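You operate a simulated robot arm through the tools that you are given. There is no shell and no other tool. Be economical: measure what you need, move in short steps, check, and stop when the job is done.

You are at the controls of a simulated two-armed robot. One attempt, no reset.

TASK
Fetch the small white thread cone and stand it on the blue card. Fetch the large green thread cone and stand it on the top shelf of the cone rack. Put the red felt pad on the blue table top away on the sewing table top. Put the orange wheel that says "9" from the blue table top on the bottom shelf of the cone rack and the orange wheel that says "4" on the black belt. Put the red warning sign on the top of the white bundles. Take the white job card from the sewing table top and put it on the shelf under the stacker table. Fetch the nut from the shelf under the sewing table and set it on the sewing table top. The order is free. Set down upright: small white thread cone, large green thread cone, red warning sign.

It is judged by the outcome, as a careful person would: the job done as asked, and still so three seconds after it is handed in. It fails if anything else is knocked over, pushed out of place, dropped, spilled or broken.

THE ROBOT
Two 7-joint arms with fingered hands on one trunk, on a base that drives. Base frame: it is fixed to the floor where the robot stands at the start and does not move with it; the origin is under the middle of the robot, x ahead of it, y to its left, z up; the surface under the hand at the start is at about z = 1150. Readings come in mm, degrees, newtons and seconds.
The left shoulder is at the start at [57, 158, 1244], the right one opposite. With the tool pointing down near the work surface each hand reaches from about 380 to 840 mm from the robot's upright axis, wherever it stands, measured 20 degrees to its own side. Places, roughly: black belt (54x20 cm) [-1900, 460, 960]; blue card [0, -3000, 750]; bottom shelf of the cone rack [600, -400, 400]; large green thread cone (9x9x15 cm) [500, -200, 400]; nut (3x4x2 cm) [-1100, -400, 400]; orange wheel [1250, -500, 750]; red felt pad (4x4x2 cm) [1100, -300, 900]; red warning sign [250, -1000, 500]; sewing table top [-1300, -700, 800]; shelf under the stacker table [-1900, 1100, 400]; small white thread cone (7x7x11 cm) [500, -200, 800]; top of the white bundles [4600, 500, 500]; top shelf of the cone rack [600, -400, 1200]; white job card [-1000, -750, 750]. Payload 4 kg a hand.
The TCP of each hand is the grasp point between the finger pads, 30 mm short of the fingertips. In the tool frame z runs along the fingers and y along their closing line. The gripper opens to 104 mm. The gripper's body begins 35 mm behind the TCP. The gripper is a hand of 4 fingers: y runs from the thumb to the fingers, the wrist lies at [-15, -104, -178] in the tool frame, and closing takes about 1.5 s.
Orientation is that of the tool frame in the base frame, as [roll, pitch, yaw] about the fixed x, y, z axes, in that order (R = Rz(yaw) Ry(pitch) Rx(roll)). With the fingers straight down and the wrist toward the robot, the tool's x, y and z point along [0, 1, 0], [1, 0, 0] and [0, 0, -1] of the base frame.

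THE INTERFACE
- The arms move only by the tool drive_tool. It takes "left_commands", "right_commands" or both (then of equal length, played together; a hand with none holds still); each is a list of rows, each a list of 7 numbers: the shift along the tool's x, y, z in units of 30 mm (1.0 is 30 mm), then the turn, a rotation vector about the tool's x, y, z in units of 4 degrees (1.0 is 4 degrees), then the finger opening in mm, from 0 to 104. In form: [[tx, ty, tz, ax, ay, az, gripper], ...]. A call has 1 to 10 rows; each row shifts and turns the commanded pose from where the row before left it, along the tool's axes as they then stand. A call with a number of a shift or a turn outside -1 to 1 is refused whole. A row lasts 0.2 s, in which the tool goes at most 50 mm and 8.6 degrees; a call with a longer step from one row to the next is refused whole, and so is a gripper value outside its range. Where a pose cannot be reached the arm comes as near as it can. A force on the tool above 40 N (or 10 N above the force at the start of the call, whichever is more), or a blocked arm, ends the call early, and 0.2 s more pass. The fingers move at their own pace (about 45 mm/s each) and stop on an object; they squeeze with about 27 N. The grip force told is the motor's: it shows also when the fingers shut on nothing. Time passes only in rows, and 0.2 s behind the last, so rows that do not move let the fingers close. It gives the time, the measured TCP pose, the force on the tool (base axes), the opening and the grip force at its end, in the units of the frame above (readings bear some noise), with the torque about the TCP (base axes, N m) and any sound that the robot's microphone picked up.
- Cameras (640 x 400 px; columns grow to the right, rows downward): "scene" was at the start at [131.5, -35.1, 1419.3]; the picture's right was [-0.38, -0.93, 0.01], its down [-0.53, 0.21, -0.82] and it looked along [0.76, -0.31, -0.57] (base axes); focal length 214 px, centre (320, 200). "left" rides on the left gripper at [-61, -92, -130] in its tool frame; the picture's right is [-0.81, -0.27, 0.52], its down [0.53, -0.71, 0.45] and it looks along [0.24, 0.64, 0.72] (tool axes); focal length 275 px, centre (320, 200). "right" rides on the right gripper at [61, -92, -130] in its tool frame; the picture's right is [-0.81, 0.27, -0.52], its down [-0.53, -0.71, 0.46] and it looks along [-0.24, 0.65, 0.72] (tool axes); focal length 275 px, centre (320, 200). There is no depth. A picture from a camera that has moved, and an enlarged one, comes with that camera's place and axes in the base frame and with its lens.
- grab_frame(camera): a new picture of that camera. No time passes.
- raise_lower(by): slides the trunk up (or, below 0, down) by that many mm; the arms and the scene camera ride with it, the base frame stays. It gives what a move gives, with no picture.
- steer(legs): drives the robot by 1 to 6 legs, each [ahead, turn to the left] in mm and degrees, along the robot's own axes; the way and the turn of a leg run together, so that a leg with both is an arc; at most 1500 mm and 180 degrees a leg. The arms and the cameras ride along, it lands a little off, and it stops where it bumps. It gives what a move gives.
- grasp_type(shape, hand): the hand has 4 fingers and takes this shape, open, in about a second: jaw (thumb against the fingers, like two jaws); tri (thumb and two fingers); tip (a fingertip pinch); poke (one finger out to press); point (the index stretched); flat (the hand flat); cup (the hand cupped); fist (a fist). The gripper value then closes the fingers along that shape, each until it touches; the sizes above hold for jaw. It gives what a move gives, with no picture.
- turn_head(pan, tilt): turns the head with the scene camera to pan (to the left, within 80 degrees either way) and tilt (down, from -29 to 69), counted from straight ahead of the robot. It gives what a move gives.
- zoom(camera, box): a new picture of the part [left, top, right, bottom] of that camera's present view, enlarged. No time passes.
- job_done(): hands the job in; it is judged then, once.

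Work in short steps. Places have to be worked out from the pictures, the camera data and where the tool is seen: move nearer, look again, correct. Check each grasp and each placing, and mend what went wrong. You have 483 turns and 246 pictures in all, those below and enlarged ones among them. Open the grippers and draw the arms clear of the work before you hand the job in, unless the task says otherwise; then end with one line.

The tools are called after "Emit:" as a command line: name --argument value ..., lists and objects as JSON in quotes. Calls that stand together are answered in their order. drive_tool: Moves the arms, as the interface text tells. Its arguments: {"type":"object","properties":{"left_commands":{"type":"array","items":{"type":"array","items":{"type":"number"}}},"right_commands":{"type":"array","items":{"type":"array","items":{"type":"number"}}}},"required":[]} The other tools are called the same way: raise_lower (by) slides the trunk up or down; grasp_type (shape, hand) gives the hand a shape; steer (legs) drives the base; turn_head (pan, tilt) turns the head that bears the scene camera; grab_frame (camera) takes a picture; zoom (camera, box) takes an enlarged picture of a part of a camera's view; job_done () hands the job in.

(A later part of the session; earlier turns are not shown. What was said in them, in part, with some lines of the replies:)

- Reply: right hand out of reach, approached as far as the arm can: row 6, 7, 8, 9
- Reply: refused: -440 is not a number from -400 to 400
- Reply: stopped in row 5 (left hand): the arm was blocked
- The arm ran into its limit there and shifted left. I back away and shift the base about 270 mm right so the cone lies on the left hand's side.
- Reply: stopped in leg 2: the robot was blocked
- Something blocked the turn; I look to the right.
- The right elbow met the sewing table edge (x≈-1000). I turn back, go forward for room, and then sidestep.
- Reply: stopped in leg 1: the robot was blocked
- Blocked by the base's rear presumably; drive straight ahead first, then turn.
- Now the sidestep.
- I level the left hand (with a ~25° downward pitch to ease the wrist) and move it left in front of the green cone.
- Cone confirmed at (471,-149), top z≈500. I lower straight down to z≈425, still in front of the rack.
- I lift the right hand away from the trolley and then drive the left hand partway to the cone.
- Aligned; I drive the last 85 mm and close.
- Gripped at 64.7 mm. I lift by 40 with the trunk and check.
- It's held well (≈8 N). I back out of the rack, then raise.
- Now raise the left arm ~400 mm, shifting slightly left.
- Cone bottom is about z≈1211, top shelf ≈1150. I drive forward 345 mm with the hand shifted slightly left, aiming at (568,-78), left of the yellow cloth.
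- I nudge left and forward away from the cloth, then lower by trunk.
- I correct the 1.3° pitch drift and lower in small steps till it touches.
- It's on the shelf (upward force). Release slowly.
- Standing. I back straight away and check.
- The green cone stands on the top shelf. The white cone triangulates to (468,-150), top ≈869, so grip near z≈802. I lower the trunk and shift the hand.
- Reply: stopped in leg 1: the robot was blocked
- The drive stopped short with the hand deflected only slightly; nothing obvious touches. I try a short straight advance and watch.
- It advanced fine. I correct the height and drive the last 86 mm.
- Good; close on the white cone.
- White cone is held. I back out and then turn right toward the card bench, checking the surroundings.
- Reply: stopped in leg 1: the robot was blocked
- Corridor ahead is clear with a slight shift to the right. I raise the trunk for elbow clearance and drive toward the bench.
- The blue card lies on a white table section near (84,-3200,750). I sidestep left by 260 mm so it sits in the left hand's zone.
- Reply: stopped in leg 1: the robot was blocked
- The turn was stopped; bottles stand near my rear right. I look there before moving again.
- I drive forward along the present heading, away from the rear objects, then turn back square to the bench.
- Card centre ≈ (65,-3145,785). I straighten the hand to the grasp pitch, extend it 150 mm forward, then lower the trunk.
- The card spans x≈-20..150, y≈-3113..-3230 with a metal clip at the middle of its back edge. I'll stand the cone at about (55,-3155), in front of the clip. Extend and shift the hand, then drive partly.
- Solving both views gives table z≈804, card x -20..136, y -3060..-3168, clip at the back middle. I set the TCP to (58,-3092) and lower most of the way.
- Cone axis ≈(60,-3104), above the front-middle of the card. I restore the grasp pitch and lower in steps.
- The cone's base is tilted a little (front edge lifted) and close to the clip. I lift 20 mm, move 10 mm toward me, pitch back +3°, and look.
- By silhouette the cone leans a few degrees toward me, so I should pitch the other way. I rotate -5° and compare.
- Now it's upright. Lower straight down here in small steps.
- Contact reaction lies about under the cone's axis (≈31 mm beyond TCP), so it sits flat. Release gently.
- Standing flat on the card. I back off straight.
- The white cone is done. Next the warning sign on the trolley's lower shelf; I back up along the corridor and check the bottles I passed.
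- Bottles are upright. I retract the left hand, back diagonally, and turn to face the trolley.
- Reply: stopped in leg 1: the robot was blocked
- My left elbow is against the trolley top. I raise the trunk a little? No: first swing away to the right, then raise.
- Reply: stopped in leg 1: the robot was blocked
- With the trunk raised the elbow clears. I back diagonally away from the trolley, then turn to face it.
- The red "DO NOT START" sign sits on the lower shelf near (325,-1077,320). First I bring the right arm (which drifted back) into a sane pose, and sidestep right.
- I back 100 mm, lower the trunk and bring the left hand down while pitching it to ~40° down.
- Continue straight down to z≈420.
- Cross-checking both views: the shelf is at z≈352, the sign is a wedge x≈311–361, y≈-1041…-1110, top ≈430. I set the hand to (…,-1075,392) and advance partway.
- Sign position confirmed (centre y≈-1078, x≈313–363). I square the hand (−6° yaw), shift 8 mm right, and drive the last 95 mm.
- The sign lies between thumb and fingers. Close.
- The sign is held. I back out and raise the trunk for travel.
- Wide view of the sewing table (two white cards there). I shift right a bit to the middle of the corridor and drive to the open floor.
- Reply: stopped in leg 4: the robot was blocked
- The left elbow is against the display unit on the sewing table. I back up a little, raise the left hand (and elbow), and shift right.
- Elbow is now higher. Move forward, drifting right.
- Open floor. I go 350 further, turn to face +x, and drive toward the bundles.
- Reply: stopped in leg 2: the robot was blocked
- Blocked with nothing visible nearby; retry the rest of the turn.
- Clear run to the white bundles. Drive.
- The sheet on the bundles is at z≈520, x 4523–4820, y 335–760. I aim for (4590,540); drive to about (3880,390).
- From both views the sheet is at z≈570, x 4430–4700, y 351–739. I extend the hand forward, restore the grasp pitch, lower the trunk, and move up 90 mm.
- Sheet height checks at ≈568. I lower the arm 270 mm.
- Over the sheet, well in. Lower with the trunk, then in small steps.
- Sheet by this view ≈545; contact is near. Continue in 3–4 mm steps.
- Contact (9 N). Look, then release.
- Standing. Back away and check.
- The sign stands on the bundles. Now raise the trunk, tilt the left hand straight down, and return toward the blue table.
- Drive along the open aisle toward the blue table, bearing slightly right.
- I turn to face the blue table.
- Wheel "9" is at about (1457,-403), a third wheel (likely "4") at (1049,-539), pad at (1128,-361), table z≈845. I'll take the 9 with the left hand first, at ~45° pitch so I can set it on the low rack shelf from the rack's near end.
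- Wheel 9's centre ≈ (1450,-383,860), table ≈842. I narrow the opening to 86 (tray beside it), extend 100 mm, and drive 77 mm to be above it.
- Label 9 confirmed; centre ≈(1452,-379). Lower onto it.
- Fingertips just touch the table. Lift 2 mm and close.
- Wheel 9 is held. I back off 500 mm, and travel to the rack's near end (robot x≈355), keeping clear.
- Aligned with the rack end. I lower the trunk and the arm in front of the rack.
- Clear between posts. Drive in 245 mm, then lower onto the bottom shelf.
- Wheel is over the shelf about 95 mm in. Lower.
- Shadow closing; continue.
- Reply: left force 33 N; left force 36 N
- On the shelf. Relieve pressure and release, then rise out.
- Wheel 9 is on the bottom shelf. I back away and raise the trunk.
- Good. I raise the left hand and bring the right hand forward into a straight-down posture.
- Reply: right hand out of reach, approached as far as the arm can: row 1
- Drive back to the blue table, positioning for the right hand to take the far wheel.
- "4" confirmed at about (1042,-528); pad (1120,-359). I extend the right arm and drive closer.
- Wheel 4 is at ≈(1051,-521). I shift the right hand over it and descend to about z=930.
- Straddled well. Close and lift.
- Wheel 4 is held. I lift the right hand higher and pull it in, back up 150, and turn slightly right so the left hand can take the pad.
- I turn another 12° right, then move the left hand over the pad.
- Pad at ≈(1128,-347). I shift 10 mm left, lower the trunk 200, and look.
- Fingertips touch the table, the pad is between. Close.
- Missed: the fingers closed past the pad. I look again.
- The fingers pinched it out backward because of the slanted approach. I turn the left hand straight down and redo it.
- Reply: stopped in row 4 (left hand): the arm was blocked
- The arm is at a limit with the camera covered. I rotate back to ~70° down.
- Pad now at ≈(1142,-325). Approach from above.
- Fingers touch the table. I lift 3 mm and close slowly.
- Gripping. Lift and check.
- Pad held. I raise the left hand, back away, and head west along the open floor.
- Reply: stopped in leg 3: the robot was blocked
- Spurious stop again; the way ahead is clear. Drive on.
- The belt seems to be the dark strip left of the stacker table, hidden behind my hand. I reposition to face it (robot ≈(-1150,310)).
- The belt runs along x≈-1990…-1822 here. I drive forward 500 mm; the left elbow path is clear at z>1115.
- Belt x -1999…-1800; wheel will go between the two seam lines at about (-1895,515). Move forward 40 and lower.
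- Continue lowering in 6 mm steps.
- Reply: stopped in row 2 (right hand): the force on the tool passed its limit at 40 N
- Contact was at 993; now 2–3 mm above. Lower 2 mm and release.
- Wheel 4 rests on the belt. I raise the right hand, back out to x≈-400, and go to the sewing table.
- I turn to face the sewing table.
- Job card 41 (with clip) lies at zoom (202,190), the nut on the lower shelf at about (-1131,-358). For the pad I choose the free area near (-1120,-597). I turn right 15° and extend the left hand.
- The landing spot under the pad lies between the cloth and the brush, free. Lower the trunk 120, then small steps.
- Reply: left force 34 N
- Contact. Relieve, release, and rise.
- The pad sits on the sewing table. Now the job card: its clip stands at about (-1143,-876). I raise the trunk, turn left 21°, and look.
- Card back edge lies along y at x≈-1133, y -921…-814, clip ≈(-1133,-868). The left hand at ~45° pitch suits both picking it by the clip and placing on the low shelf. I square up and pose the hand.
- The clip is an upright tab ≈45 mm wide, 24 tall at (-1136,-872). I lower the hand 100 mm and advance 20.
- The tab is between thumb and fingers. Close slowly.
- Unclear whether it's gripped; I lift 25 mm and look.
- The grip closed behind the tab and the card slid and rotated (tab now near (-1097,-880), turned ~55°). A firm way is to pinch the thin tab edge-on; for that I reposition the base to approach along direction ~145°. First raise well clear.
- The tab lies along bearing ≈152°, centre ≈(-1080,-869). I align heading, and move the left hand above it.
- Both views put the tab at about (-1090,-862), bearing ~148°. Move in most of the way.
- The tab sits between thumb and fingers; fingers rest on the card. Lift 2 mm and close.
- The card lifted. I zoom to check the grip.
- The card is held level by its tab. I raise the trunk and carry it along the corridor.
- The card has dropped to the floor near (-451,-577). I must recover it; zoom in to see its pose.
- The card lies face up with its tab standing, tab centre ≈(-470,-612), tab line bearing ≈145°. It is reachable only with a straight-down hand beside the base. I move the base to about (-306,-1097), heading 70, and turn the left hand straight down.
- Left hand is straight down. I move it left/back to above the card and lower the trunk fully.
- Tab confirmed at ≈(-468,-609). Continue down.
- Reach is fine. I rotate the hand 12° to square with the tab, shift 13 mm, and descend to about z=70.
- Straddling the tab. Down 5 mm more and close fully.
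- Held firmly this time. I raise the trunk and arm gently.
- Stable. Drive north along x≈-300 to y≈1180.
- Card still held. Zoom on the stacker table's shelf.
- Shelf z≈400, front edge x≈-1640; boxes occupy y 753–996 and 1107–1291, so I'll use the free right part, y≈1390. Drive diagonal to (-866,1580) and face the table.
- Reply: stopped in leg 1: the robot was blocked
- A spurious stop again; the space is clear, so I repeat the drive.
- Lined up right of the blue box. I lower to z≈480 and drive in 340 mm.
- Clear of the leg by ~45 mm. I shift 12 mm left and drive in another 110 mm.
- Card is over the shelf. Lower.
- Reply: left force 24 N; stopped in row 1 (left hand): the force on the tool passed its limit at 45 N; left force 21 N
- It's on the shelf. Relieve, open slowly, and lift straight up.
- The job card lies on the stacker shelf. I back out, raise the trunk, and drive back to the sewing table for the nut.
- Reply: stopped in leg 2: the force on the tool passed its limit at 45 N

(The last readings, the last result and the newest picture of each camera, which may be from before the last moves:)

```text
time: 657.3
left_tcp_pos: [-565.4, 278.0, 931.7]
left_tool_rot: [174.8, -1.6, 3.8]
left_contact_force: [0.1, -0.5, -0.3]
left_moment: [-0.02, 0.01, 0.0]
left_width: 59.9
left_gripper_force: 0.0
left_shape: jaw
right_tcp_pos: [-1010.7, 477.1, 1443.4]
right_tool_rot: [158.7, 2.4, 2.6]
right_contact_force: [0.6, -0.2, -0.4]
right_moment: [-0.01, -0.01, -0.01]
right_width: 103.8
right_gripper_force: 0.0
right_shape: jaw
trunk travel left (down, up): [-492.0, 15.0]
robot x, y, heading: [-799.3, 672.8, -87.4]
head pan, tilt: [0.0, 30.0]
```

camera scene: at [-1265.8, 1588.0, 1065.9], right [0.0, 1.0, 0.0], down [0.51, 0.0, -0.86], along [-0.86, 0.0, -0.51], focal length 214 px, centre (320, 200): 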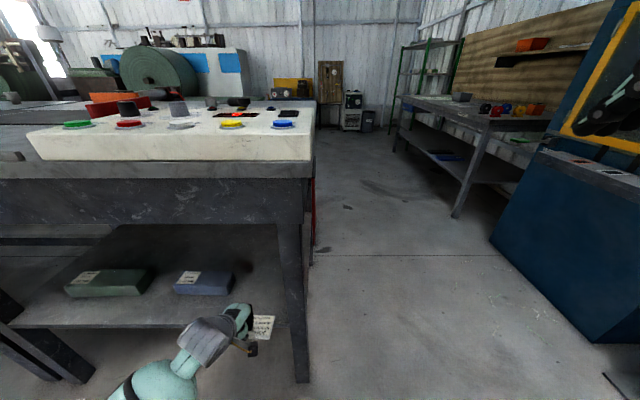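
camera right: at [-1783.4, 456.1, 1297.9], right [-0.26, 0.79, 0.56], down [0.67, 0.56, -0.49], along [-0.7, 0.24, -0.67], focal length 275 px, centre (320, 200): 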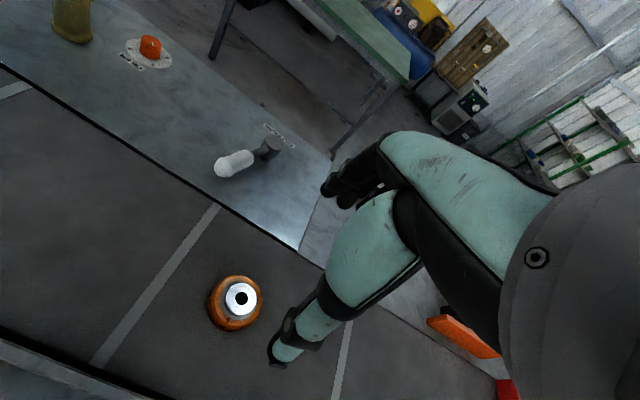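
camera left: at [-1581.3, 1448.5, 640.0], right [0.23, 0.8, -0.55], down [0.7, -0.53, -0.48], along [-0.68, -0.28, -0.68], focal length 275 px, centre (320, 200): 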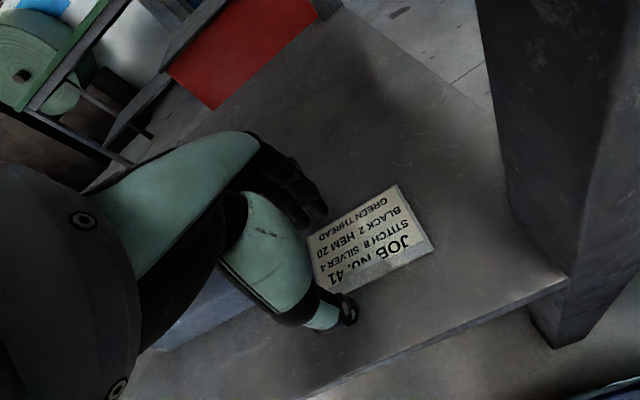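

The right hand has drifted close to the torso (likely the cause of odd stops). I bring it forward and level.

Emit:
drive_tool --right_commands '[[0, 1, 0, 0.55, 0, 0, 104], [0, 1, 0, 0.55, 0, 0, 104], [0, 1, 0, 0.55, 0, 0, 104], [0, 1, 0, 0.55, 0, 0, 104], [0, 1, 0, 0.55, 0, 0, 104], [0, 1, 0, 0.55, 0, 0, 104], [0, 1, 0, 0.55, 0, 0, 104], [0, 1, 0, 0.55, 0, 0, 104], [0, 1, 0, 0.55, 0, 0, 104]]'

Emit:
steer --legs '[[0, 20], [900, 0]]'

Emit:
steer --legs '[[0, -56], [0, -57]]'

Emit:
turn_head --pan 5 --tilt 45

Emit:
grab_frame --camera "scene"

```text
time: 659.3
left_tcp_pos: [-565.8, 288.4, 936.7]
left_tool_rot: [174.3, -1.5, 3.9]
left_contact_force: [0.5, 0.0, -0.5]
left_moment: [0.0, -0.02, 0.02]
left_width: 59.8
left_gripper_force: 0.0
left_shape: jaw
right_tcp_pos: [-998.1, 227.1, 1506.3]
right_tool_rot: [177.9, 2.5, 2.5]
right_contact_force: [-0.2, 0.6, 0.4]
right_moment: [0.03, -0.01, -0.03]
right_width: 103.9
right_gripper_force: 0.1
right_shape: jaw
trunk travel left (down, up): [-492.0, 15.0]
robot x, y, heading: [-796.2, 674.0, -87.5]
head pan, tilt: [0.0, 30.0]
```

```text
time: 665.5
left_tcp_pos: [-102.0, -430.0, 937.9]
left_tool_rot: [174.3, -1.6, 23.9]
left_contact_force: [0.0, -0.2, 0.5]
left_moment: [0.02, -0.01, -0.01]
left_width: 60.0
left_gripper_force: 0.0
left_shape: jaw
right_tcp_pos: [-488.4, -634.6, 1505.4]
right_tool_rot: [177.9, 2.6, 22.5]
right_contact_force: [-0.4, -0.7, -0.2]
right_moment: [0.0, -0.01, -0.01]
right_width: 104.0
right_gripper_force: 0.1
right_shape: jaw
trunk travel left (down, up): [-492.0, 15.0]
robot x, y, heading: [-453.6, -152.0, -67.1]
head pan, tilt: [0.0, 30.0]
```

```text
time: 671.8
left_tcp_pos: [-834.6, -369.7, 942.9]
left_tool_rot: [173.6, -1.5, -88.3]
left_contact_force: [-0.3, 0.2, -0.1]
left_moment: [0.0, -0.01, 0.0]
left_width: 59.8
left_gripper_force: 0.0
left_shape: jaw
right_tcp_pos: [-871.4, 63.7, 1512.0]
right_tool_rot: [177.2, 2.5, -89.6]
right_contact_force: [0.5, 0.0, 1.4]
right_moment: [-0.01, -0.02, 0.0]
right_width: 104.0
right_gripper_force: 0.1
right_shape: jaw
trunk travel left (down, up): [-492.0, 15.0]
robot x, y, heading: [-451.0, -161.7, -179.0]
head pan, tilt: [0.0, 30.0]
```

```text
time: 672.5
left_tcp_pos: [-822.6, -369.0, 948.1]
left_tool_rot: [172.9, -1.6, -88.2]
left_contact_force: [-0.6, 0.2, 0.3]
left_moment: [0.01, -0.02, 0.03]
left_width: 60.1
left_gripper_force: 0.0
left_shape: jaw
right_tcp_pos: [-854.1, 64.8, 1516.7]
right_tool_rot: [176.4, 2.5, -89.5]
right_contact_force: [-0.8, -0.8, -0.9]
right_moment: [-0.03, -0.01, 0.01]
right_width: 103.9
right_gripper_force: 0.0
right_shape: jaw
trunk travel left (down, up): [-492.0, 15.0]
robot x, y, heading: [-457.4, -158.9, -178.9]
head pan, tilt: [5.0, 45.0]
```

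```text
33 pictures are left
camera scene: at [-583.4, -171.2, 1444.4], right [-0.1, 0.99, 0.0], down [0.71, 0.07, -0.7], along [-0.69, -0.07, -0.72], focal length 214 px, centre (320, 200)
```

scene: 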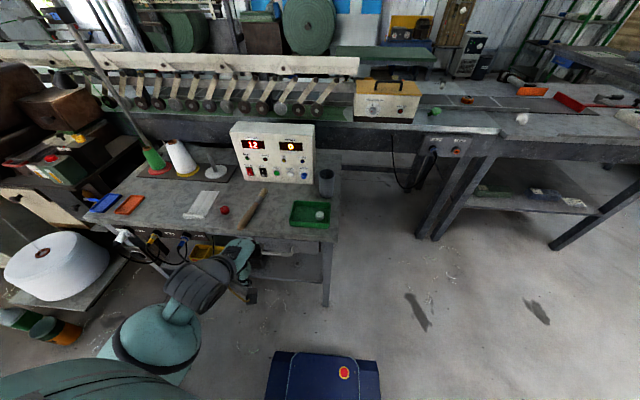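

Overview confirms the earlier placements. I lower the trunk and look at the shelf with the left camera.

Emit:
raise_lower --by -400

Emit:
drive_tool --left_commands '[[0, 0.5, 0.2, 0.5, 0, 0, 80], [0, 0.5, 0.2, 0.5, 0, 0, 80], [0, 0.5, 0.2, 0.5, 0, 0, 80], [0, 0.5, 0.2, 0, 0, 0, 80], [0, 0, 0, 0, 0, 0, 80]]'

Emit:
grab_frame --camera "left"

Emit:
grab_frame --camera "scene"

```text
time: 676.4
left_tcp_pos: [-822.0, -369.9, 546.6]
left_tool_rot: [172.9, -1.5, -88.4]
left_contact_force: [0.0, -0.5, 0.7]
left_moment: [-0.01, 0.01, 0.01]
left_width: 60.2
left_gripper_force: 0.0
left_shape: jaw
right_tcp_pos: [-853.2, 64.6, 1115.5]
right_tool_rot: [176.4, 2.5, -89.6]
right_contact_force: [0.8, -0.2, -0.5]
right_moment: [0.01, 0.01, -0.03]
right_width: 104.2
right_gripper_force: 0.0
right_shape: jaw
trunk travel left (down, up): [-92.0, 415.0]
robot x, y, heading: [-450.8, -159.3, -179.2]
head pan, tilt: [5.0, 45.0]
```

```text
time: 677.6
left_tcp_pos: [-883.3, -373.5, 528.0]
left_tool_rot: [178.9, -1.5, -88.3]
left_contact_force: [0.3, -0.1, -0.2]
left_moment: [0.01, 0.0, 0.04]
left_width: 79.8
left_gripper_force: 0.1
left_shape: jaw
right_tcp_pos: [-852.7, 63.7, 1115.3]
right_tool_rot: [176.5, 2.5, -89.6]
right_contact_force: [-0.8, -0.2, -0.2]
right_moment: [0.01, -0.02, 0.0]
right_width: 103.8
right_gripper_force: 0.2
right_shape: jaw
trunk travel left (down, up): [-92.0, 415.0]
robot x, y, heading: [-451.2, -162.4, -179.2]
head pan, tilt: [5.0, 45.0]
```

```text
32 pictures are left
camera left: at [-791.1, -304.8, 656.0], right [0.24, 0.8, -0.54], down [0.72, -0.52, -0.46], along [-0.65, -0.28, -0.7], focal length 275 px, centre (320, 200)
```

left: 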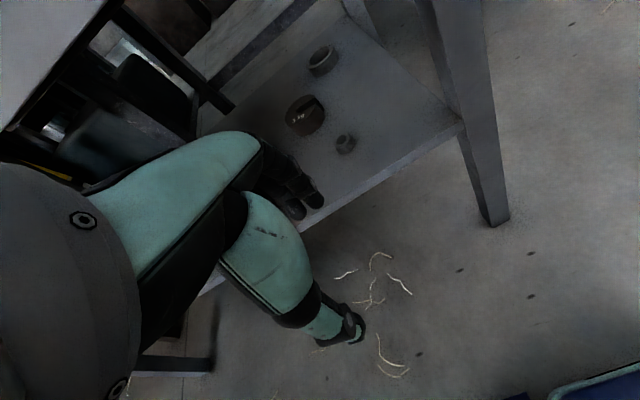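

```text
31 pictures are left
camera scene: at [-577.3, -172.1, 1043.7], right [-0.1, 0.99, 0.0], down [0.71, 0.07, -0.7], along [-0.69, -0.07, -0.72], focal length 214 px, centre (320, 200)
```

scene: 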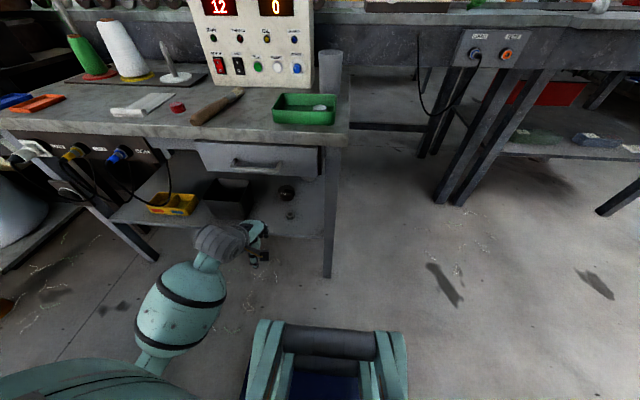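

Emit:
zoom --camera "left" --box '[260, 30, 400, 180]'

Emit:
zoom --camera "scene" --box '[180, 140, 340, 260]'

```text
2.67 times, centred on (330, 105) of left
camera zoom: at [-791.1, -304.8, 656.0], right [0.24, 0.8, -0.54], down [0.72, -0.52, -0.46], along [-0.65, -0.28, -0.7], focal length 734 px, centre (293, 453)
```

zoom: 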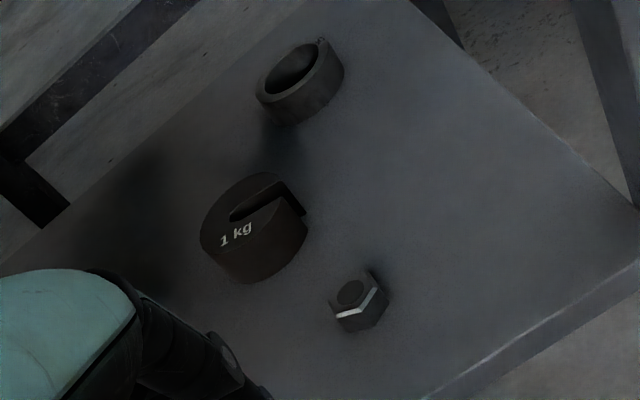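

```text
3.33 times, centred on (260, 200) of scene
camera zoom: at [-577.3, -172.1, 1043.7], right [-0.1, 0.99, 0.0], down [0.71, 0.07, -0.7], along [-0.69, -0.07, -0.72], focal length 715 px, centre (520, 200)
```

zoom: 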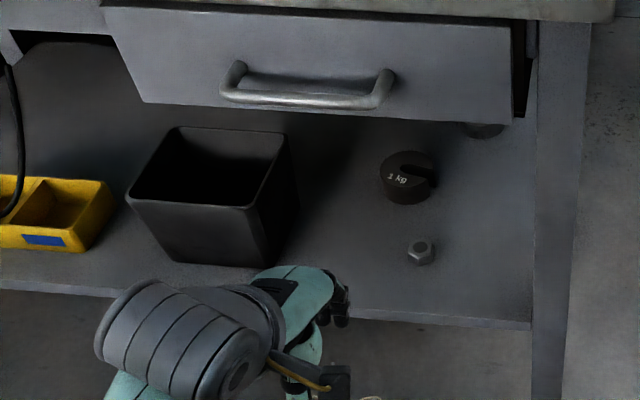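

Nut at ≈(-1118,-348), shelf z≈368; a 1 kg weight sits behind it at (-1235,-390). I lower to z≈432 and extend under the drawer handle, then drive a little.

Emit:
drive_tool --left_commands '[[-0.1, 0, 0.8, -0.3, 0, 0, 70], [-0.1, 0, 0.8, -0.3, 0, 0, 70], [-0.1, 0, 0.8, -0.3, 0, 0, 70], [-0.1, 0, 0.8, -0.3, 0, 0, 70], [-0.1, 0.9, 0.08, 0, 0, 0, 70], [-0.1, 0.9, 0.08, 0, 0, 0, 70], [-0.1, 0.9, 0.08, 0, 0, 0, 70], [-0.1, 0.9, 0.08, 0, 0, 0, 70], [0, 0, 0, 0, 0, 0, 70]]'

Emit:
grab_frame --camera "left"

```text
time: 679.6
left_tcp_pos: [-998.1, -354.7, 432.5]
left_tool_rot: [174.1, -1.5, -88.3]
left_contact_force: [0.5, 0.0, 0.5]
left_moment: [-0.02, 0.03, 0.02]
left_width: 70.3
left_gripper_force: 0.1
left_shape: jaw
right_tcp_pos: [-852.3, 65.0, 1115.8]
right_tool_rot: [176.5, 2.6, -89.6]
right_contact_force: [-0.1, -0.4, 0.0]
right_moment: [-0.01, 0.03, 0.04]
right_width: 103.8
right_gripper_force: 0.2
right_shape: jaw
trunk travel left (down, up): [-92.0, 415.0]
robot x, y, heading: [-454.3, -160.7, -179.4]
head pan, tilt: [5.0, 45.0]
```

```text
28 pictures are left
camera left: at [-895.8, -285.7, 551.5], right [0.2, 0.8, -0.56], down [0.68, -0.53, -0.51], along [-0.71, -0.28, -0.65], focal length 275 px, centre (320, 200)
```

left: 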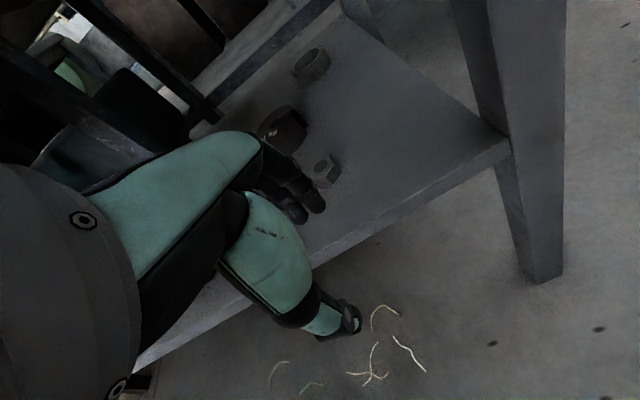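

Nut re-measured at (-1117,-346). Drive 115 mm in.

Emit:
drive_tool --left_commands '[[-0.28, 0, -0.1, 0, 0, 0, 70], [0, 0, 0, 0, 0, 0, 70]]'

Emit:
steer --legs '[[117, 0]]'

Emit:
grab_frame --camera "left"

Emit:
zoom --camera "scene" --box '[160, 120, 340, 260]'

```text
time: 680.2
left_tcp_pos: [-999.1, -344.4, 435.6]
left_tool_rot: [174.1, -1.5, -88.2]
left_contact_force: [0.0, -0.5, 1.2]
left_moment: [0.04, -0.02, 0.01]
left_width: 70.3
left_gripper_force: 0.1
left_shape: jaw
right_tcp_pos: [-852.1, 64.8, 1115.9]
right_tool_rot: [176.5, 2.5, -89.6]
right_contact_force: [0.3, -0.2, 0.1]
right_moment: [0.01, -0.02, -0.01]
right_width: 103.8
right_gripper_force: 0.0
right_shape: jaw
trunk travel left (down, up): [-92.0, 415.0]
robot x, y, heading: [-454.3, -160.2, -178.8]
head pan, tilt: [5.0, 45.0]
```

```text
time: 681.4
left_tcp_pos: [-1114.6, -347.5, 434.5]
left_tool_rot: [174.2, -1.5, -88.2]
left_contact_force: [0.0, -0.2, 0.2]
left_moment: [-0.01, -0.02, 0.01]
left_width: 70.4
left_gripper_force: 0.0
left_shape: jaw
right_tcp_pos: [-970.8, 62.6, 1115.0]
right_tool_rot: [176.5, 2.6, -89.6]
right_contact_force: [-0.7, 0.3, -0.8]
right_moment: [-0.01, -0.01, 0.01]
right_width: 103.8
right_gripper_force: 0.0
right_shape: jaw
trunk travel left (down, up): [-92.0, 415.0]
robot x, y, heading: [-571.0, -165.0, -179.2]
head pan, tilt: [5.0, 45.0]
```

```text
27 pictures are left
camera left: at [-1012.6, -278.7, 554.2], right [0.2, 0.8, -0.56], down [0.68, -0.53, -0.51], along [-0.71, -0.28, -0.65], focal length 275 px, centre (320, 200)
```

left: 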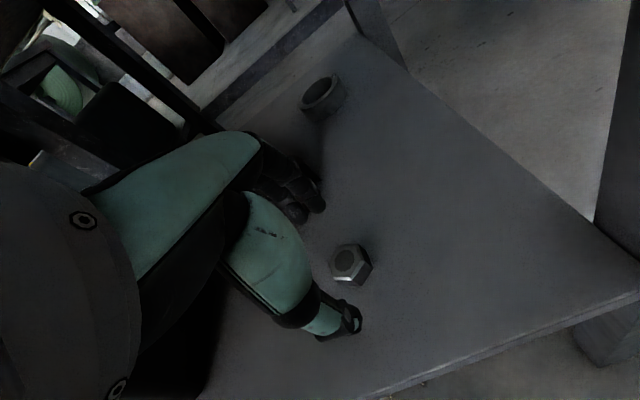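

```text
2.86 times, centred on (250, 190) of scene
camera zoom: at [-695.2, -174.0, 1043.5], right [-0.1, 0.99, 0.0], down [0.71, 0.07, -0.7], along [-0.69, -0.07, -0.72], focal length 613 px, centre (520, 229)
```

zoom: 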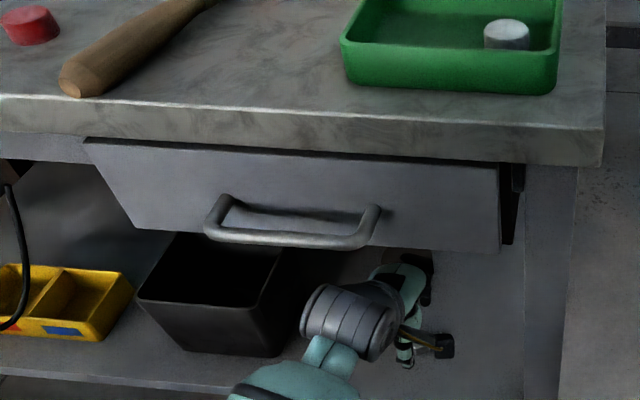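

Nut is at ≈(-1124,-346). Descend.

Emit:
drive_tool --left_commands '[[0, 0.2, 0.45, 0, 0, 0, 70], [0, 0, 0.35, 0, 0, 0, 70], [0, 0, 0, 0, 0, 0, 70]]'

Emit:
drive_tool --left_commands '[[0, 0, 0.15, 0, 0, 0, 70], [0, 0, 0, 0, 0, 0, 70]]'

Emit:
grab_frame --camera "left"

```text
time: 682.2
left_tcp_pos: [-1119.4, -347.5, 418.7]
left_tool_rot: [173.3, -1.5, -88.2]
left_contact_force: [1.1, 0.6, -0.4]
left_moment: [-0.01, 0.01, -0.01]
left_width: 70.4
left_gripper_force: 0.1
left_shape: jaw
right_tcp_pos: [-957.4, 62.0, 1120.3]
right_tool_rot: [175.4, 2.1, -89.3]
right_contact_force: [-0.6, 0.0, 0.6]
right_moment: [0.0, -0.03, 0.02]
right_width: 104.0
right_gripper_force: 0.0
right_shape: jaw
trunk travel left (down, up): [-92.0, 415.0]
robot x, y, heading: [-568.5, -161.7, -179.1]
head pan, tilt: [5.0, 45.0]
```

```text
time: 682.8
left_tcp_pos: [-1119.4, -347.2, 414.4]
left_tool_rot: [173.4, -1.5, -88.2]
left_contact_force: [0.7, -1.3, -0.1]
left_moment: [0.01, 0.01, 0.03]
left_width: 70.3
left_gripper_force: 0.0
left_shape: jaw
right_tcp_pos: [-956.4, 60.6, 1121.5]
right_tool_rot: [175.5, 2.2, -89.3]
right_contact_force: [-0.2, 0.5, -0.2]
right_moment: [0.01, 0.0, 0.03]
right_width: 103.7
right_gripper_force: 0.0
right_shape: jaw
trunk travel left (down, up): [-92.0, 415.0]
robot x, y, heading: [-574.2, -166.0, -179.4]
head pan, tilt: [5.0, 45.0]
```

```text
25 pictures are left
camera left: at [-1015.3, -279.6, 532.3], right [0.19, 0.8, -0.57], down [0.67, -0.53, -0.52], along [-0.72, -0.28, -0.64], focal length 275 px, centre (320, 200)
```

left: 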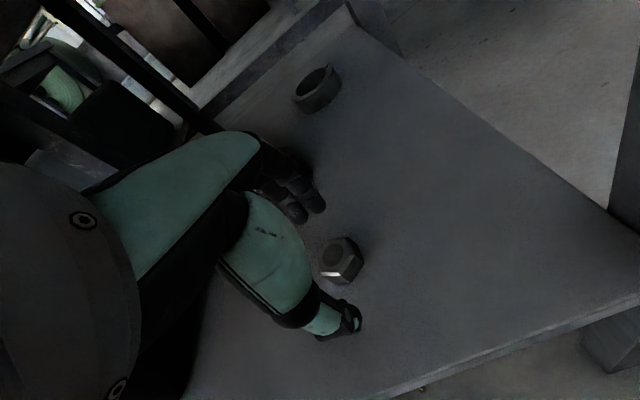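

Emit:
drive_tool --left_commands '[[0, 0, 0.2, 0, 0, 0, 70], [0, 0, 0, 0, 0, 0, 70]]'

Emit:
drive_tool --left_commands '[[0, 0, 0.17, 0, 0, 0, 70], [0, 0, 0, 0, 0, 0, 70]]'

Emit:
drive_tool --left_commands '[[0, 0, 0.15, 0, 0, 0, 70], [0, 0, 0, 0, 0, 0, 70]]'

```text
time: 683.4
left_tcp_pos: [-1119.4, -347.6, 409.2]
left_tool_rot: [173.3, -1.6, -88.3]
left_contact_force: [-0.4, 0.4, 0.7]
left_moment: [0.01, 0.0, -0.02]
left_width: 70.2
left_gripper_force: 0.0
left_shape: jaw
right_tcp_pos: [-957.6, 60.9, 1121.4]
right_tool_rot: [175.5, 2.1, -89.4]
right_contact_force: [-0.7, -0.3, -0.7]
right_moment: [-0.02, -0.02, 0.02]
right_width: 104.1
right_gripper_force: 0.0
right_shape: jaw
trunk travel left (down, up): [-92.0, 415.0]
robot x, y, heading: [-569.6, -165.1, -179.1]
head pan, tilt: [5.0, 45.0]
```

```text
time: 684.0
left_tcp_pos: [-1120.5, -348.0, 403.3]
left_tool_rot: [173.3, -1.4, -88.3]
left_contact_force: [-0.6, -0.1, -0.3]
left_moment: [0.03, -0.01, 0.02]
left_width: 70.2
left_gripper_force: 0.0
left_shape: jaw
right_tcp_pos: [-956.4, 61.2, 1121.0]
right_tool_rot: [175.4, 2.2, -89.3]
right_contact_force: [-0.6, -0.5, -0.7]
right_moment: [0.01, -0.01, -0.02]
right_width: 104.1
right_gripper_force: 0.1
right_shape: jaw
trunk travel left (down, up): [-92.0, 415.0]
robot x, y, heading: [-569.7, -165.4, -179.3]
head pan, tilt: [5.0, 45.0]
```

```text
time: 684.6
left_tcp_pos: [-1120.4, -348.5, 399.8]
left_tool_rot: [173.3, -1.5, -88.2]
left_contact_force: [0.2, -0.7, 0.3]
left_moment: [0.0, 0.0, -0.02]
left_width: 70.3
left_gripper_force: 0.0
left_shape: jaw
right_tcp_pos: [-958.5, 61.4, 1121.9]
right_tool_rot: [175.5, 2.2, -89.4]
right_contact_force: [0.3, 0.2, 0.5]
right_moment: [0.0, 0.01, 0.01]
right_width: 104.0
right_gripper_force: 0.1
right_shape: jaw
trunk travel left (down, up): [-92.0, 415.0]
robot x, y, heading: [-569.3, -163.4, -179.2]
head pan, tilt: [5.0, 45.0]
```

Emit:
drive_tool --left_commands '[[0, 0, 0.15, 0, 0, 0, 70], [0, 0, 0, 0, 0, 0, 70]]'

Emit:
grab_frame --camera "left"

```text
time: 685.2
left_tcp_pos: [-1121.6, -348.7, 395.6]
left_tool_rot: [173.3, -1.5, -88.2]
left_contact_force: [1.2, 0.4, 4.8]
left_moment: [0.02, -0.23, 0.02]
left_width: 70.3
left_gripper_force: 0.0
left_shape: jaw
right_tcp_pos: [-956.7, 60.7, 1122.1]
right_tool_rot: [175.4, 2.2, -89.3]
right_contact_force: [0.1, -0.8, 0.6]
right_moment: [0.0, 0.01, 0.04]
right_width: 104.0
right_gripper_force: 0.0
right_shape: jaw
trunk travel left (down, up): [-92.0, 415.0]
robot x, y, heading: [-571.3, -162.0, -179.1]
head pan, tilt: [5.0, 45.0]
```

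```text
24 pictures are left
camera left: at [-1017.1, -280.1, 513.5], right [0.19, 0.8, -0.57], down [0.67, -0.53, -0.52], along [-0.72, -0.28, -0.64], focal length 275 px, centre (320, 200)
```

left: 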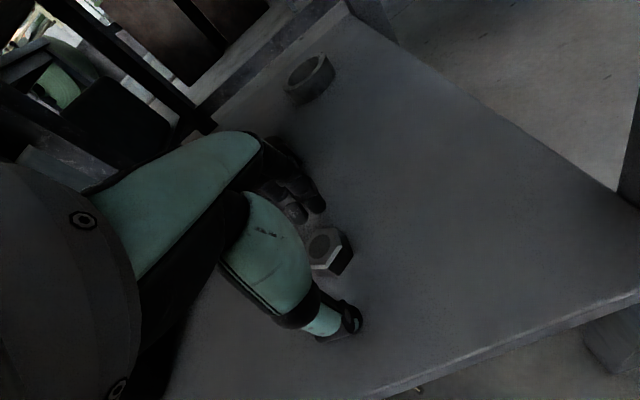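

Thumb tip touches the shelf; the nut is centred. Close and lift.

Emit:
drive_tool --left_commands '[[-0.13, 0, -0.06, 0, 0, 0, 60], [0, 0, 0, 0, 0, 0, 45], [0, 0, 0, 0, 0, 0, 30], [0, 0, 0, 0, 0, 0, 15], [0, 0, 0, 0, 0, 0, 5], [0, 0, 0, 0, 0, 0, 5], [0, 0, 0, 0, 0, 0, 5]]'

Emit:
drive_tool --left_commands '[[0, 0, -0.5, 0, 0, 0, 5], [0, 0, -0.5, 0, 0, 0, 5], [0, 0, 0, 0, 0, 0, 5]]'

Emit:
grab_frame --camera "left"

```text
time: 686.8
left_tcp_pos: [-1120.1, -345.3, 396.6]
left_tool_rot: [173.4, -1.5, -88.2]
left_contact_force: [1.3, 0.5, 0.2]
left_moment: [0.02, 0.01, 0.01]
left_width: 23.7
left_gripper_force: 26.8
left_shape: jaw
right_tcp_pos: [-957.2, 61.4, 1121.7]
right_tool_rot: [175.6, 2.2, -89.3]
right_contact_force: [0.1, -0.3, 0.5]
right_moment: [-0.04, -0.03, 0.01]
right_width: 104.1
right_gripper_force: 0.1
right_shape: jaw
trunk travel left (down, up): [-92.0, 415.0]
robot x, y, heading: [-567.7, -162.4, -178.9]
head pan, tilt: [5.0, 45.0]
```

```text
time: 687.6
left_tcp_pos: [-1118.8, -343.8, 425.9]
left_tool_rot: [173.4, -1.5, -88.0]
left_contact_force: [-0.1, -0.4, -0.6]
left_moment: [0.01, 0.0, 0.01]
left_width: 23.7
left_gripper_force: 26.2
left_shape: jaw
right_tcp_pos: [-956.6, 61.2, 1120.7]
right_tool_rot: [175.5, 2.1, -89.3]
right_contact_force: [-0.3, 0.3, 0.0]
right_moment: [-0.01, -0.01, -0.01]
right_width: 103.7
right_gripper_force: 0.1
right_shape: jaw
trunk travel left (down, up): [-92.0, 415.0]
robot x, y, heading: [-569.2, -163.8, -179.0]
head pan, tilt: [5.0, 45.0]
```

```text
23 pictures are left
camera left: at [-1014.9, -274.9, 543.9], right [0.19, 0.8, -0.57], down [0.67, -0.53, -0.52], along [-0.72, -0.28, -0.64], focal length 275 px, centre (320, 200)
```

left: 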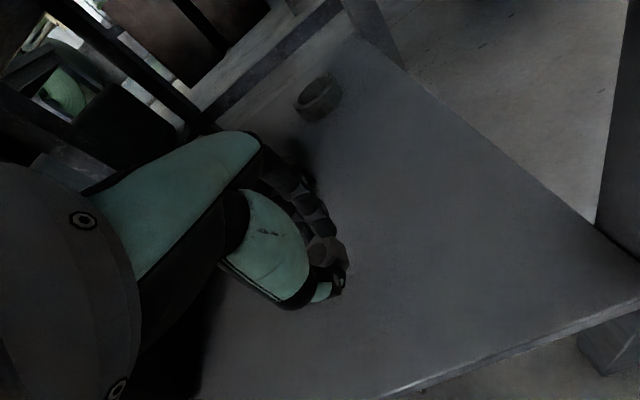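

Nut gripped (23.7 mm). Back out 240 mm and raise.

Emit:
steer --legs '[[-240, 0]]'

Emit:
raise_lower --by 400

Emit:
drive_tool --left_commands '[[0.35, 0.1, -0.9, 0.3, 0, 0, 5], [0.35, 0.1, -0.9, 0.3, 0, 0, 5], [0.35, 0.1, -0.9, 0.3, 0, 0, 5], [0.35, 0.1, -0.9, 0.3, 0, 0, 5], [0.35, 0.1, -0.9, 0.3, 0, 0, 5], [0, 0, 0, 0, 0, 0, 5]]'

Emit:
grab_frame --camera "scene"

Emit:
grab_frame --camera "left"

```text
time: 689.5
left_tcp_pos: [-878.7, -336.8, 427.1]
left_tool_rot: [173.3, -1.5, -88.4]
left_contact_force: [-0.3, -0.4, -0.1]
left_moment: [-0.02, -0.02, 0.02]
left_width: 23.6
left_gripper_force: 27.7
left_shape: jaw
right_tcp_pos: [-714.9, 65.8, 1121.4]
right_tool_rot: [175.4, 2.2, -89.6]
right_contact_force: [0.1, 0.0, 0.4]
right_moment: [0.04, -0.02, 0.0]
right_width: 104.0
right_gripper_force: 0.0
right_shape: jaw
trunk travel left (down, up): [-92.0, 415.0]
robot x, y, heading: [-327.9, -162.3, -179.4]
head pan, tilt: [5.0, 45.0]
```

```text
time: 693.3
left_tcp_pos: [-874.5, -338.1, 832.8]
left_tool_rot: [172.7, -1.5, -88.3]
left_contact_force: [0.1, -0.3, -1.9]
left_moment: [-0.02, -0.01, 0.0]
left_width: 23.8
left_gripper_force: 26.4
left_shape: jaw
right_tcp_pos: [-705.3, 63.3, 1527.8]
right_tool_rot: [174.1, 1.6, -89.0]
right_contact_force: [0.6, -0.6, -0.1]
right_moment: [0.0, 0.01, -0.05]
right_width: 103.9
right_gripper_force: 0.0
right_shape: jaw
trunk travel left (down, up): [-492.0, 15.0]
robot x, y, heading: [-326.9, -162.7, -179.3]
head pan, tilt: [5.0, 45.0]
```

```text
time: 694.7
left_tcp_pos: [-878.1, -387.4, 970.9]
left_tool_rot: [178.7, -1.5, -88.4]
left_contact_force: [0.3, 0.1, -0.4]
left_moment: [0.0, 0.03, -0.02]
left_width: 23.4
left_gripper_force: 27.1
left_shape: jaw
right_tcp_pos: [-704.8, 62.5, 1527.7]
right_tool_rot: [174.1, 1.7, -88.9]
right_contact_force: [0.0, -0.2, 0.7]
right_moment: [-0.03, -0.01, 0.02]
right_width: 103.9
right_gripper_force: 0.1
right_shape: jaw
trunk travel left (down, up): [-492.0, 15.0]
robot x, y, heading: [-325.0, -157.2, -179.2]
head pan, tilt: [5.0, 45.0]
```

```text
22 pictures are left
camera scene: at [-459.5, -170.0, 1444.4], right [-0.1, 0.99, 0.0], down [0.71, 0.07, -0.7], along [-0.69, -0.07, -0.72], focal length 214 px, centre (320, 200)
```

scene: 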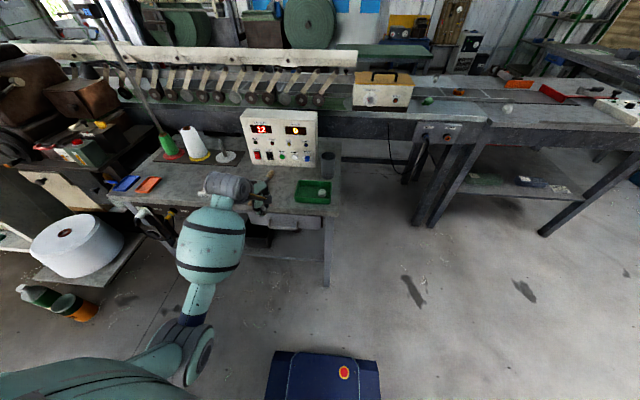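

```text
21 pictures are left
camera left: at [-785.1, -319.1, 1098.2], right [0.24, 0.8, -0.54], down [0.72, -0.52, -0.46], along [-0.65, -0.28, -0.7], focal length 275 px, centre (320, 200)
```

left: 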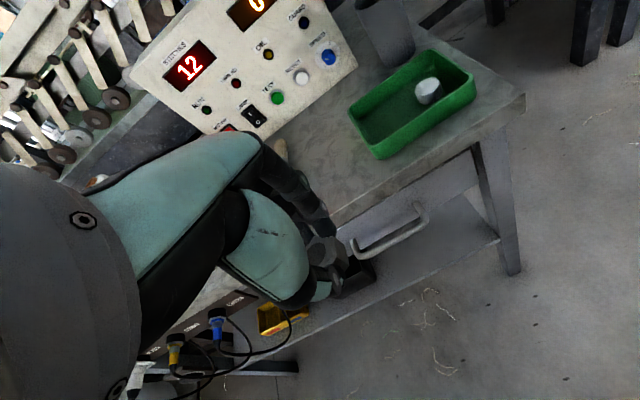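

Free spot between brush (y≈-490) and green tray (y≈-333): aim at (-1110,-408). Shift and drive 232 mm.

Emit:
drive_tool --left_commands '[[0.35, 0, 0, 0, 0, 0, 5], [0.35, 0, 0, 0, 0, 0, 5], [0, 0, 0, 0, 0, 0, 5]]'

Emit:
steer --legs '[[230, 0]]'

Emit:
grab_frame --camera "left"

```text
time: 695.5
left_tcp_pos: [-875.0, -408.7, 971.9]
left_tool_rot: [178.6, -1.5, -88.4]
left_contact_force: [-0.2, 0.8, -0.2]
left_moment: [0.0, 0.0, 0.0]
left_width: 23.1
left_gripper_force: 27.2
left_shape: jaw
right_tcp_pos: [-705.4, 62.7, 1529.0]
right_tool_rot: [174.0, 1.5, -89.0]
right_contact_force: [-1.2, 0.2, 0.5]
right_moment: [-0.02, 0.0, 0.0]
right_width: 104.0
right_gripper_force: 0.2
right_shape: jaw
trunk travel left (down, up): [-492.0, 15.0]
robot x, y, heading: [-328.0, -160.4, -179.3]
head pan, tilt: [5.0, 45.0]
```

```text
time: 697.3
left_tcp_pos: [-1104.0, -404.0, 972.8]
left_tool_rot: [178.4, -1.6, -88.9]
left_contact_force: [0.6, 0.1, -1.0]
left_moment: [-0.03, 0.02, -0.01]
left_width: 23.3
left_gripper_force: 26.9
left_shape: jaw
right_tcp_pos: [-926.0, 64.4, 1529.9]
right_tool_rot: [173.8, 1.5, -89.3]
right_contact_force: [0.0, 0.8, 0.1]
right_moment: [0.0, 0.0, 0.0]
right_width: 104.1
right_gripper_force: 0.0
right_shape: jaw
trunk travel left (down, up): [-492.0, 15.0]
robot x, y, heading: [-558.5, -161.9, -179.7]
head pan, tilt: [5.0, 45.0]
```

```text
20 pictures are left
camera left: at [-1010.0, -338.1, 1100.0], right [0.24, 0.8, -0.55], down [0.71, -0.53, -0.46], along [-0.66, -0.28, -0.7], focal length 275 px, centre (320, 200)
```

left: 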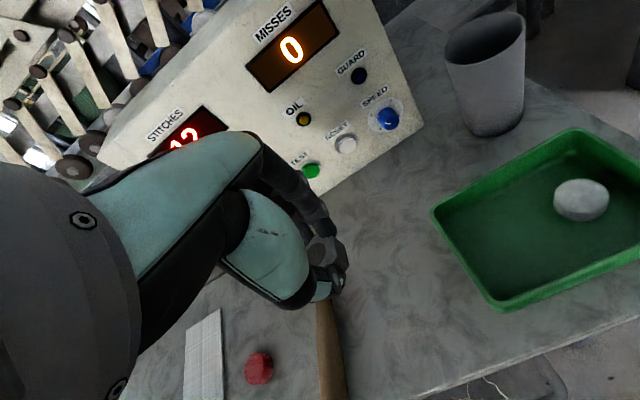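

The landing point is free. Lower.

Emit:
drive_tool --left_commands '[[0, 0, 0.9, 0, 0, 0, 5], [0, 0, 0.9, 0, 0, 0, 5], [0, 0, 0.9, 0, 0, 0, 5], [0, 0, 0.9, 0, 0, 0, 5], [0, 0, 0.7, 0, 0, 0, 5], [0, 0, 0, 0, 0, 0, 5]]'

Emit:
drive_tool --left_commands '[[0, 0, 0.2, 0, 0, 0, 5], [0, 0, 0, 0, 0, 0, 5]]'

Emit:
drive_tool --left_commands '[[0, 0, 0.17, 0, 0, 0, 5], [0, 0, 0, 0, 0, 0, 5]]'

Emit:
grab_frame --camera "left"

```text
time: 698.7
left_tcp_pos: [-1098.4, -409.8, 847.0]
left_tool_rot: [177.9, -1.6, -88.8]
left_contact_force: [-0.8, -0.1, -0.2]
left_moment: [0.01, 0.0, 0.02]
left_width: 23.1
left_gripper_force: 27.3
left_shape: jaw
right_tcp_pos: [-915.4, 60.3, 1534.0]
right_tool_rot: [172.6, 0.9, -88.8]
right_contact_force: [0.7, -0.1, 0.0]
right_moment: [0.0, 0.01, 0.02]
right_width: 103.7
right_gripper_force: 0.0
right_shape: jaw
trunk travel left (down, up): [-492.0, 15.0]
robot x, y, heading: [-554.8, -158.8, -180.0]
head pan, tilt: [5.0, 45.0]
```

```text
time: 699.3
left_tcp_pos: [-1099.8, -408.3, 840.4]
left_tool_rot: [177.9, -1.6, -88.8]
left_contact_force: [-1.3, 0.4, -0.3]
left_moment: [-0.03, -0.03, 0.02]
left_width: 23.3
left_gripper_force: 27.1
left_shape: jaw
right_tcp_pos: [-915.6, 61.5, 1533.8]
right_tool_rot: [172.7, 0.7, -88.6]
right_contact_force: [0.2, -0.1, 0.7]
right_moment: [0.01, -0.01, 0.01]
right_width: 103.8
right_gripper_force: 0.1
right_shape: jaw
trunk travel left (down, up): [-492.0, 15.0]
robot x, y, heading: [-559.1, -159.1, -180.0]
head pan, tilt: [5.0, 45.0]
```

```text
time: 699.9
left_tcp_pos: [-1100.2, -408.5, 836.5]
left_tool_rot: [177.8, -1.4, -88.9]
left_contact_force: [-0.1, -0.2, 3.9]
left_moment: [0.02, 0.08, 0.01]
left_width: 23.3
left_gripper_force: 27.0
left_shape: jaw
right_tcp_pos: [-913.8, 61.4, 1534.4]
right_tool_rot: [172.7, 0.9, -88.7]
right_contact_force: [-1.0, 0.7, 0.3]
right_moment: [0.02, -0.01, 0.0]
right_width: 104.1
right_gripper_force: 0.0
right_shape: jaw
trunk travel left (down, up): [-492.0, 15.0]
robot x, y, heading: [-560.5, -162.4, -179.8]
head pan, tilt: [5.0, 45.0]
```

```text
19 pictures are left
camera left: at [-1005.2, -341.5, 963.2], right [0.24, 0.8, -0.55], down [0.71, -0.53, -0.47], along [-0.67, -0.28, -0.69], focal length 275 px, centre (320, 200)
```

left: 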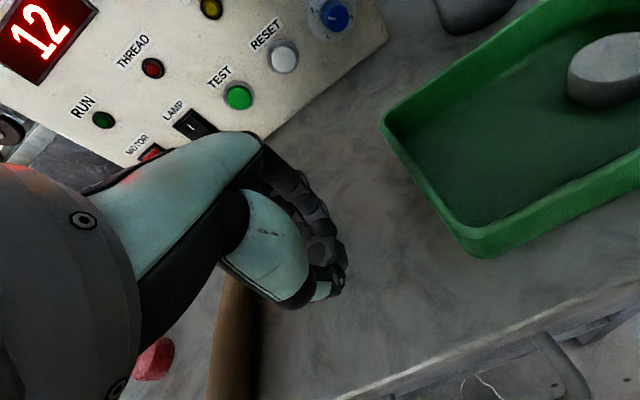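

Light contact; release gently and rise.

Emit:
drive_tool --left_commands '[[0, 0, 0.05, 0, 0, 0, 5], [0, 0, 0, 0, 0, 0, 30], [0, 0, 0, 0, 0, 0, 40], [0, 0, 0, 0, 0, 0, 55], [0, 0, 0, 0, 0, 0, 65], [0, 0, 0, 0, 0, 0, 65], [0, 0, -0.8, 0, 0, 0, 65], [0, 0, -0.9, 0, 0, 0, 65], [0, 0, -0.9, 0, 0, 0, 65], [0, 0, -0.9, 0, 0, 0, 65]]'

Emit:
grab_frame --camera "left"

```text
time: 702.1
left_tcp_pos: [-1095.2, -406.4, 943.4]
left_tool_rot: [178.0, -1.5, -88.8]
left_contact_force: [0.3, 0.4, -0.2]
left_moment: [-0.01, 0.01, 0.02]
left_width: 64.7
left_gripper_force: 0.0
left_shape: jaw
right_tcp_pos: [-914.4, 60.3, 1533.6]
right_tool_rot: [172.7, 0.8, -88.7]
right_contact_force: [0.2, 0.2, -0.6]
right_moment: [0.02, -0.03, -0.02]
right_width: 104.2
right_gripper_force: 0.0
right_shape: jaw
trunk travel left (down, up): [-492.0, 15.0]
robot x, y, heading: [-557.2, -162.2, -179.5]
head pan, tilt: [5.0, 45.0]
```

```text
18 pictures are left
camera left: at [-1000.3, -338.6, 1068.9], right [0.24, 0.8, -0.55], down [0.71, -0.53, -0.47], along [-0.66, -0.28, -0.7], focal length 275 px, centre (320, 200)
```

left: 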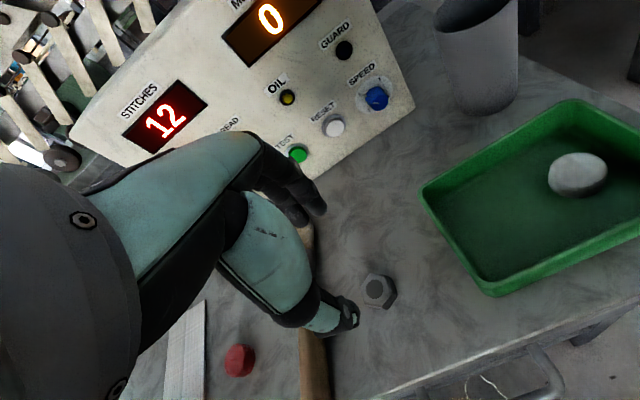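

The nut rests on the table. I back away clear and check the other places.

Emit:
steer --legs '[[-230, 0]]'

Emit:
zoom --camera "scene" --box '[90, 60, 630, 260]'

Emit:
steer --legs '[[0, 90]]'

Emit:
turn_head --pan 40 --tilt 30

Emit:
grab_frame --camera "scene"

```text
time: 703.9
left_tcp_pos: [-875.3, -404.2, 938.1]
left_tool_rot: [178.5, -1.5, -88.9]
left_contact_force: [0.4, 0.5, 0.4]
left_moment: [-0.01, -0.06, 0.02]
left_width: 64.9
left_gripper_force: 0.0
left_shape: jaw
right_tcp_pos: [-700.8, 61.1, 1529.7]
right_tool_rot: [173.4, 0.9, -88.7]
right_contact_force: [-1.0, -0.1, 0.6]
right_moment: [-0.01, -0.05, -0.02]
right_width: 103.8
right_gripper_force: 0.1
right_shape: jaw
trunk travel left (down, up): [-492.0, 15.0]
robot x, y, heading: [-333.9, -160.2, -179.6]
head pan, tilt: [5.0, 45.0]
```

```text
1.19 times, centred on (360, 160) of scene
camera zoom: at [-471.1, -170.2, 1443.4], right [-0.09, 1.0, 0.0], down [0.72, 0.06, -0.69], along [-0.69, -0.06, -0.72], focal length 254 px, centre (273, 247)
```

zoom: 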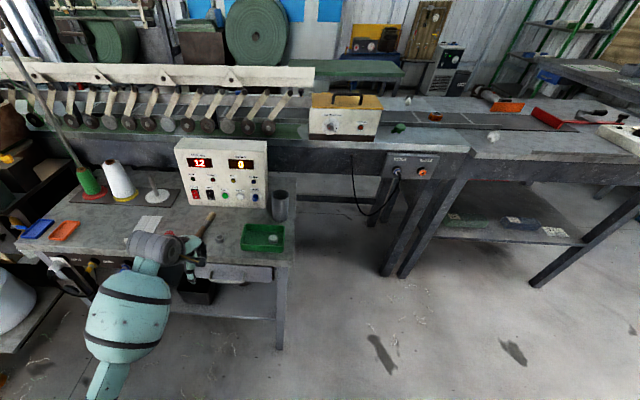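

```text
time: 708.7
left_tcp_pos: [-90.6, -689.8, 948.6]
left_tool_rot: [177.3, -1.5, 1.0]
left_contact_force: [0.5, 0.1, 0.6]
left_moment: [0.02, 0.01, 0.03]
left_width: 64.8
left_gripper_force: 0.1
left_shape: jaw
right_tcp_pos: [-555.6, -501.0, 1536.5]
right_tool_rot: [172.3, 0.9, 1.0]
right_contact_force: [0.3, -1.1, -0.2]
right_moment: [-0.02, 0.0, 0.0]
right_width: 104.0
right_gripper_force: 0.0
right_shape: jaw
trunk travel left (down, up): [-492.0, 15.0]
robot x, y, heading: [-343.3, -163.2, -90.2]
head pan, tilt: [5.0, 45.0]
```

```text
time: 709.8
left_tcp_pos: [-90.3, -677.0, 954.9]
left_tool_rot: [176.6, -1.5, 0.9]
left_contact_force: [0.3, 0.5, -0.3]
left_moment: [0.0, 0.02, -0.01]
left_width: 65.3
left_gripper_force: 0.0
left_shape: jaw
right_tcp_pos: [-556.7, -480.4, 1540.7]
right_tool_rot: [171.4, 1.0, 1.0]
right_contact_force: [-0.1, 1.1, -0.3]
right_moment: [-0.01, 0.01, 0.01]
right_width: 104.1
right_gripper_force: 0.3
right_shape: jaw
trunk travel left (down, up): [-492.0, 15.0]
robot x, y, heading: [-343.6, -159.3, -90.0]
head pan, tilt: [40.0, 30.0]
```

```text
16 pictures are left
camera scene: at [-284.0, -280.1, 1467.3], right [-0.77, -0.64, -0.01], down [-0.32, 0.39, -0.86], along [0.56, -0.66, -0.51], focal length 214 px, centre (320, 200)
```

scene: 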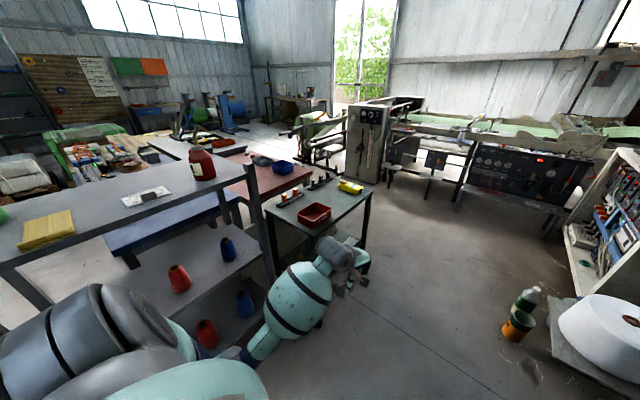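

Emit:
zoom --camera "scene" --box '[410, 100, 520, 190]'

Emit:
turn_head --pan 78 --tilt 25

Emit:
grab_frame --camera "scene"

```text
4.44 times, centred on (465, 145) of scene
camera zoom: at [-284.0, -280.1, 1467.3], right [-0.77, -0.64, -0.01], down [-0.32, 0.39, -0.86], along [0.56, -0.66, -0.51], focal length 953 px, centre (-324, 444)
```

zoom: 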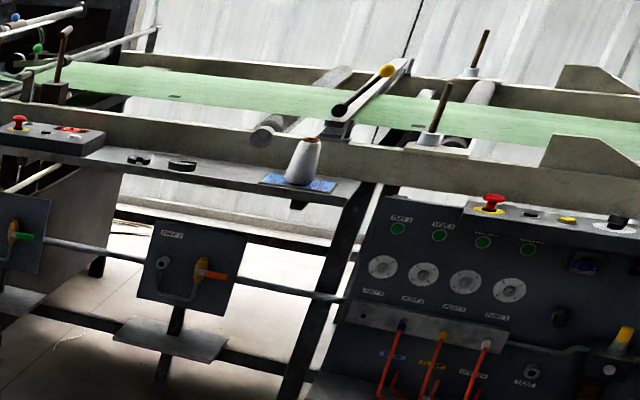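

```text
time: 710.8
left_tcp_pos: [-90.1, -677.5, 955.2]
left_tool_rot: [176.6, -1.5, 0.9]
left_contact_force: [0.0, 0.0, 0.2]
left_moment: [-0.01, 0.02, -0.04]
left_width: 64.8
left_gripper_force: 0.0
left_shape: jaw
right_tcp_pos: [-555.1, -482.4, 1540.1]
right_tool_rot: [171.7, 0.9, 0.9]
right_contact_force: [0.5, -0.4, -0.3]
right_moment: [0.01, -0.01, 0.0]
right_width: 104.0
right_gripper_force: 0.0
right_shape: jaw
trunk travel left (down, up): [-492.0, 15.0]
robot x, y, heading: [-339.2, -166.1, -90.1]
head pan, tilt: [78.0, 25.0]
```

```text
14 pictures are left
camera scene: at [-251.3, -231.6, 1475.8], right [-0.21, -0.98, -0.01], down [-0.41, 0.1, -0.91], along [0.89, -0.18, -0.43], focal length 214 px, centre (320, 200)
```

scene: 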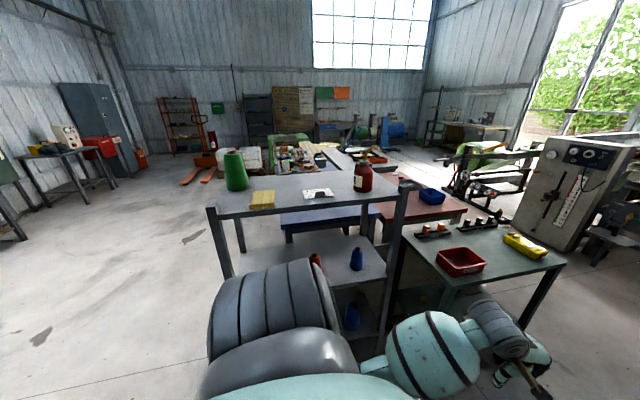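

Everything I can see is in place. The arms are clear and the grippers are open, so I hand the job in.

Emit:
job_done

```text
The job is handed in.
```

All eight items are where you asked and the job is handed in, but I dropped the job card on the floor on the way; I picked it up, and it now lies on the stacker shelf.
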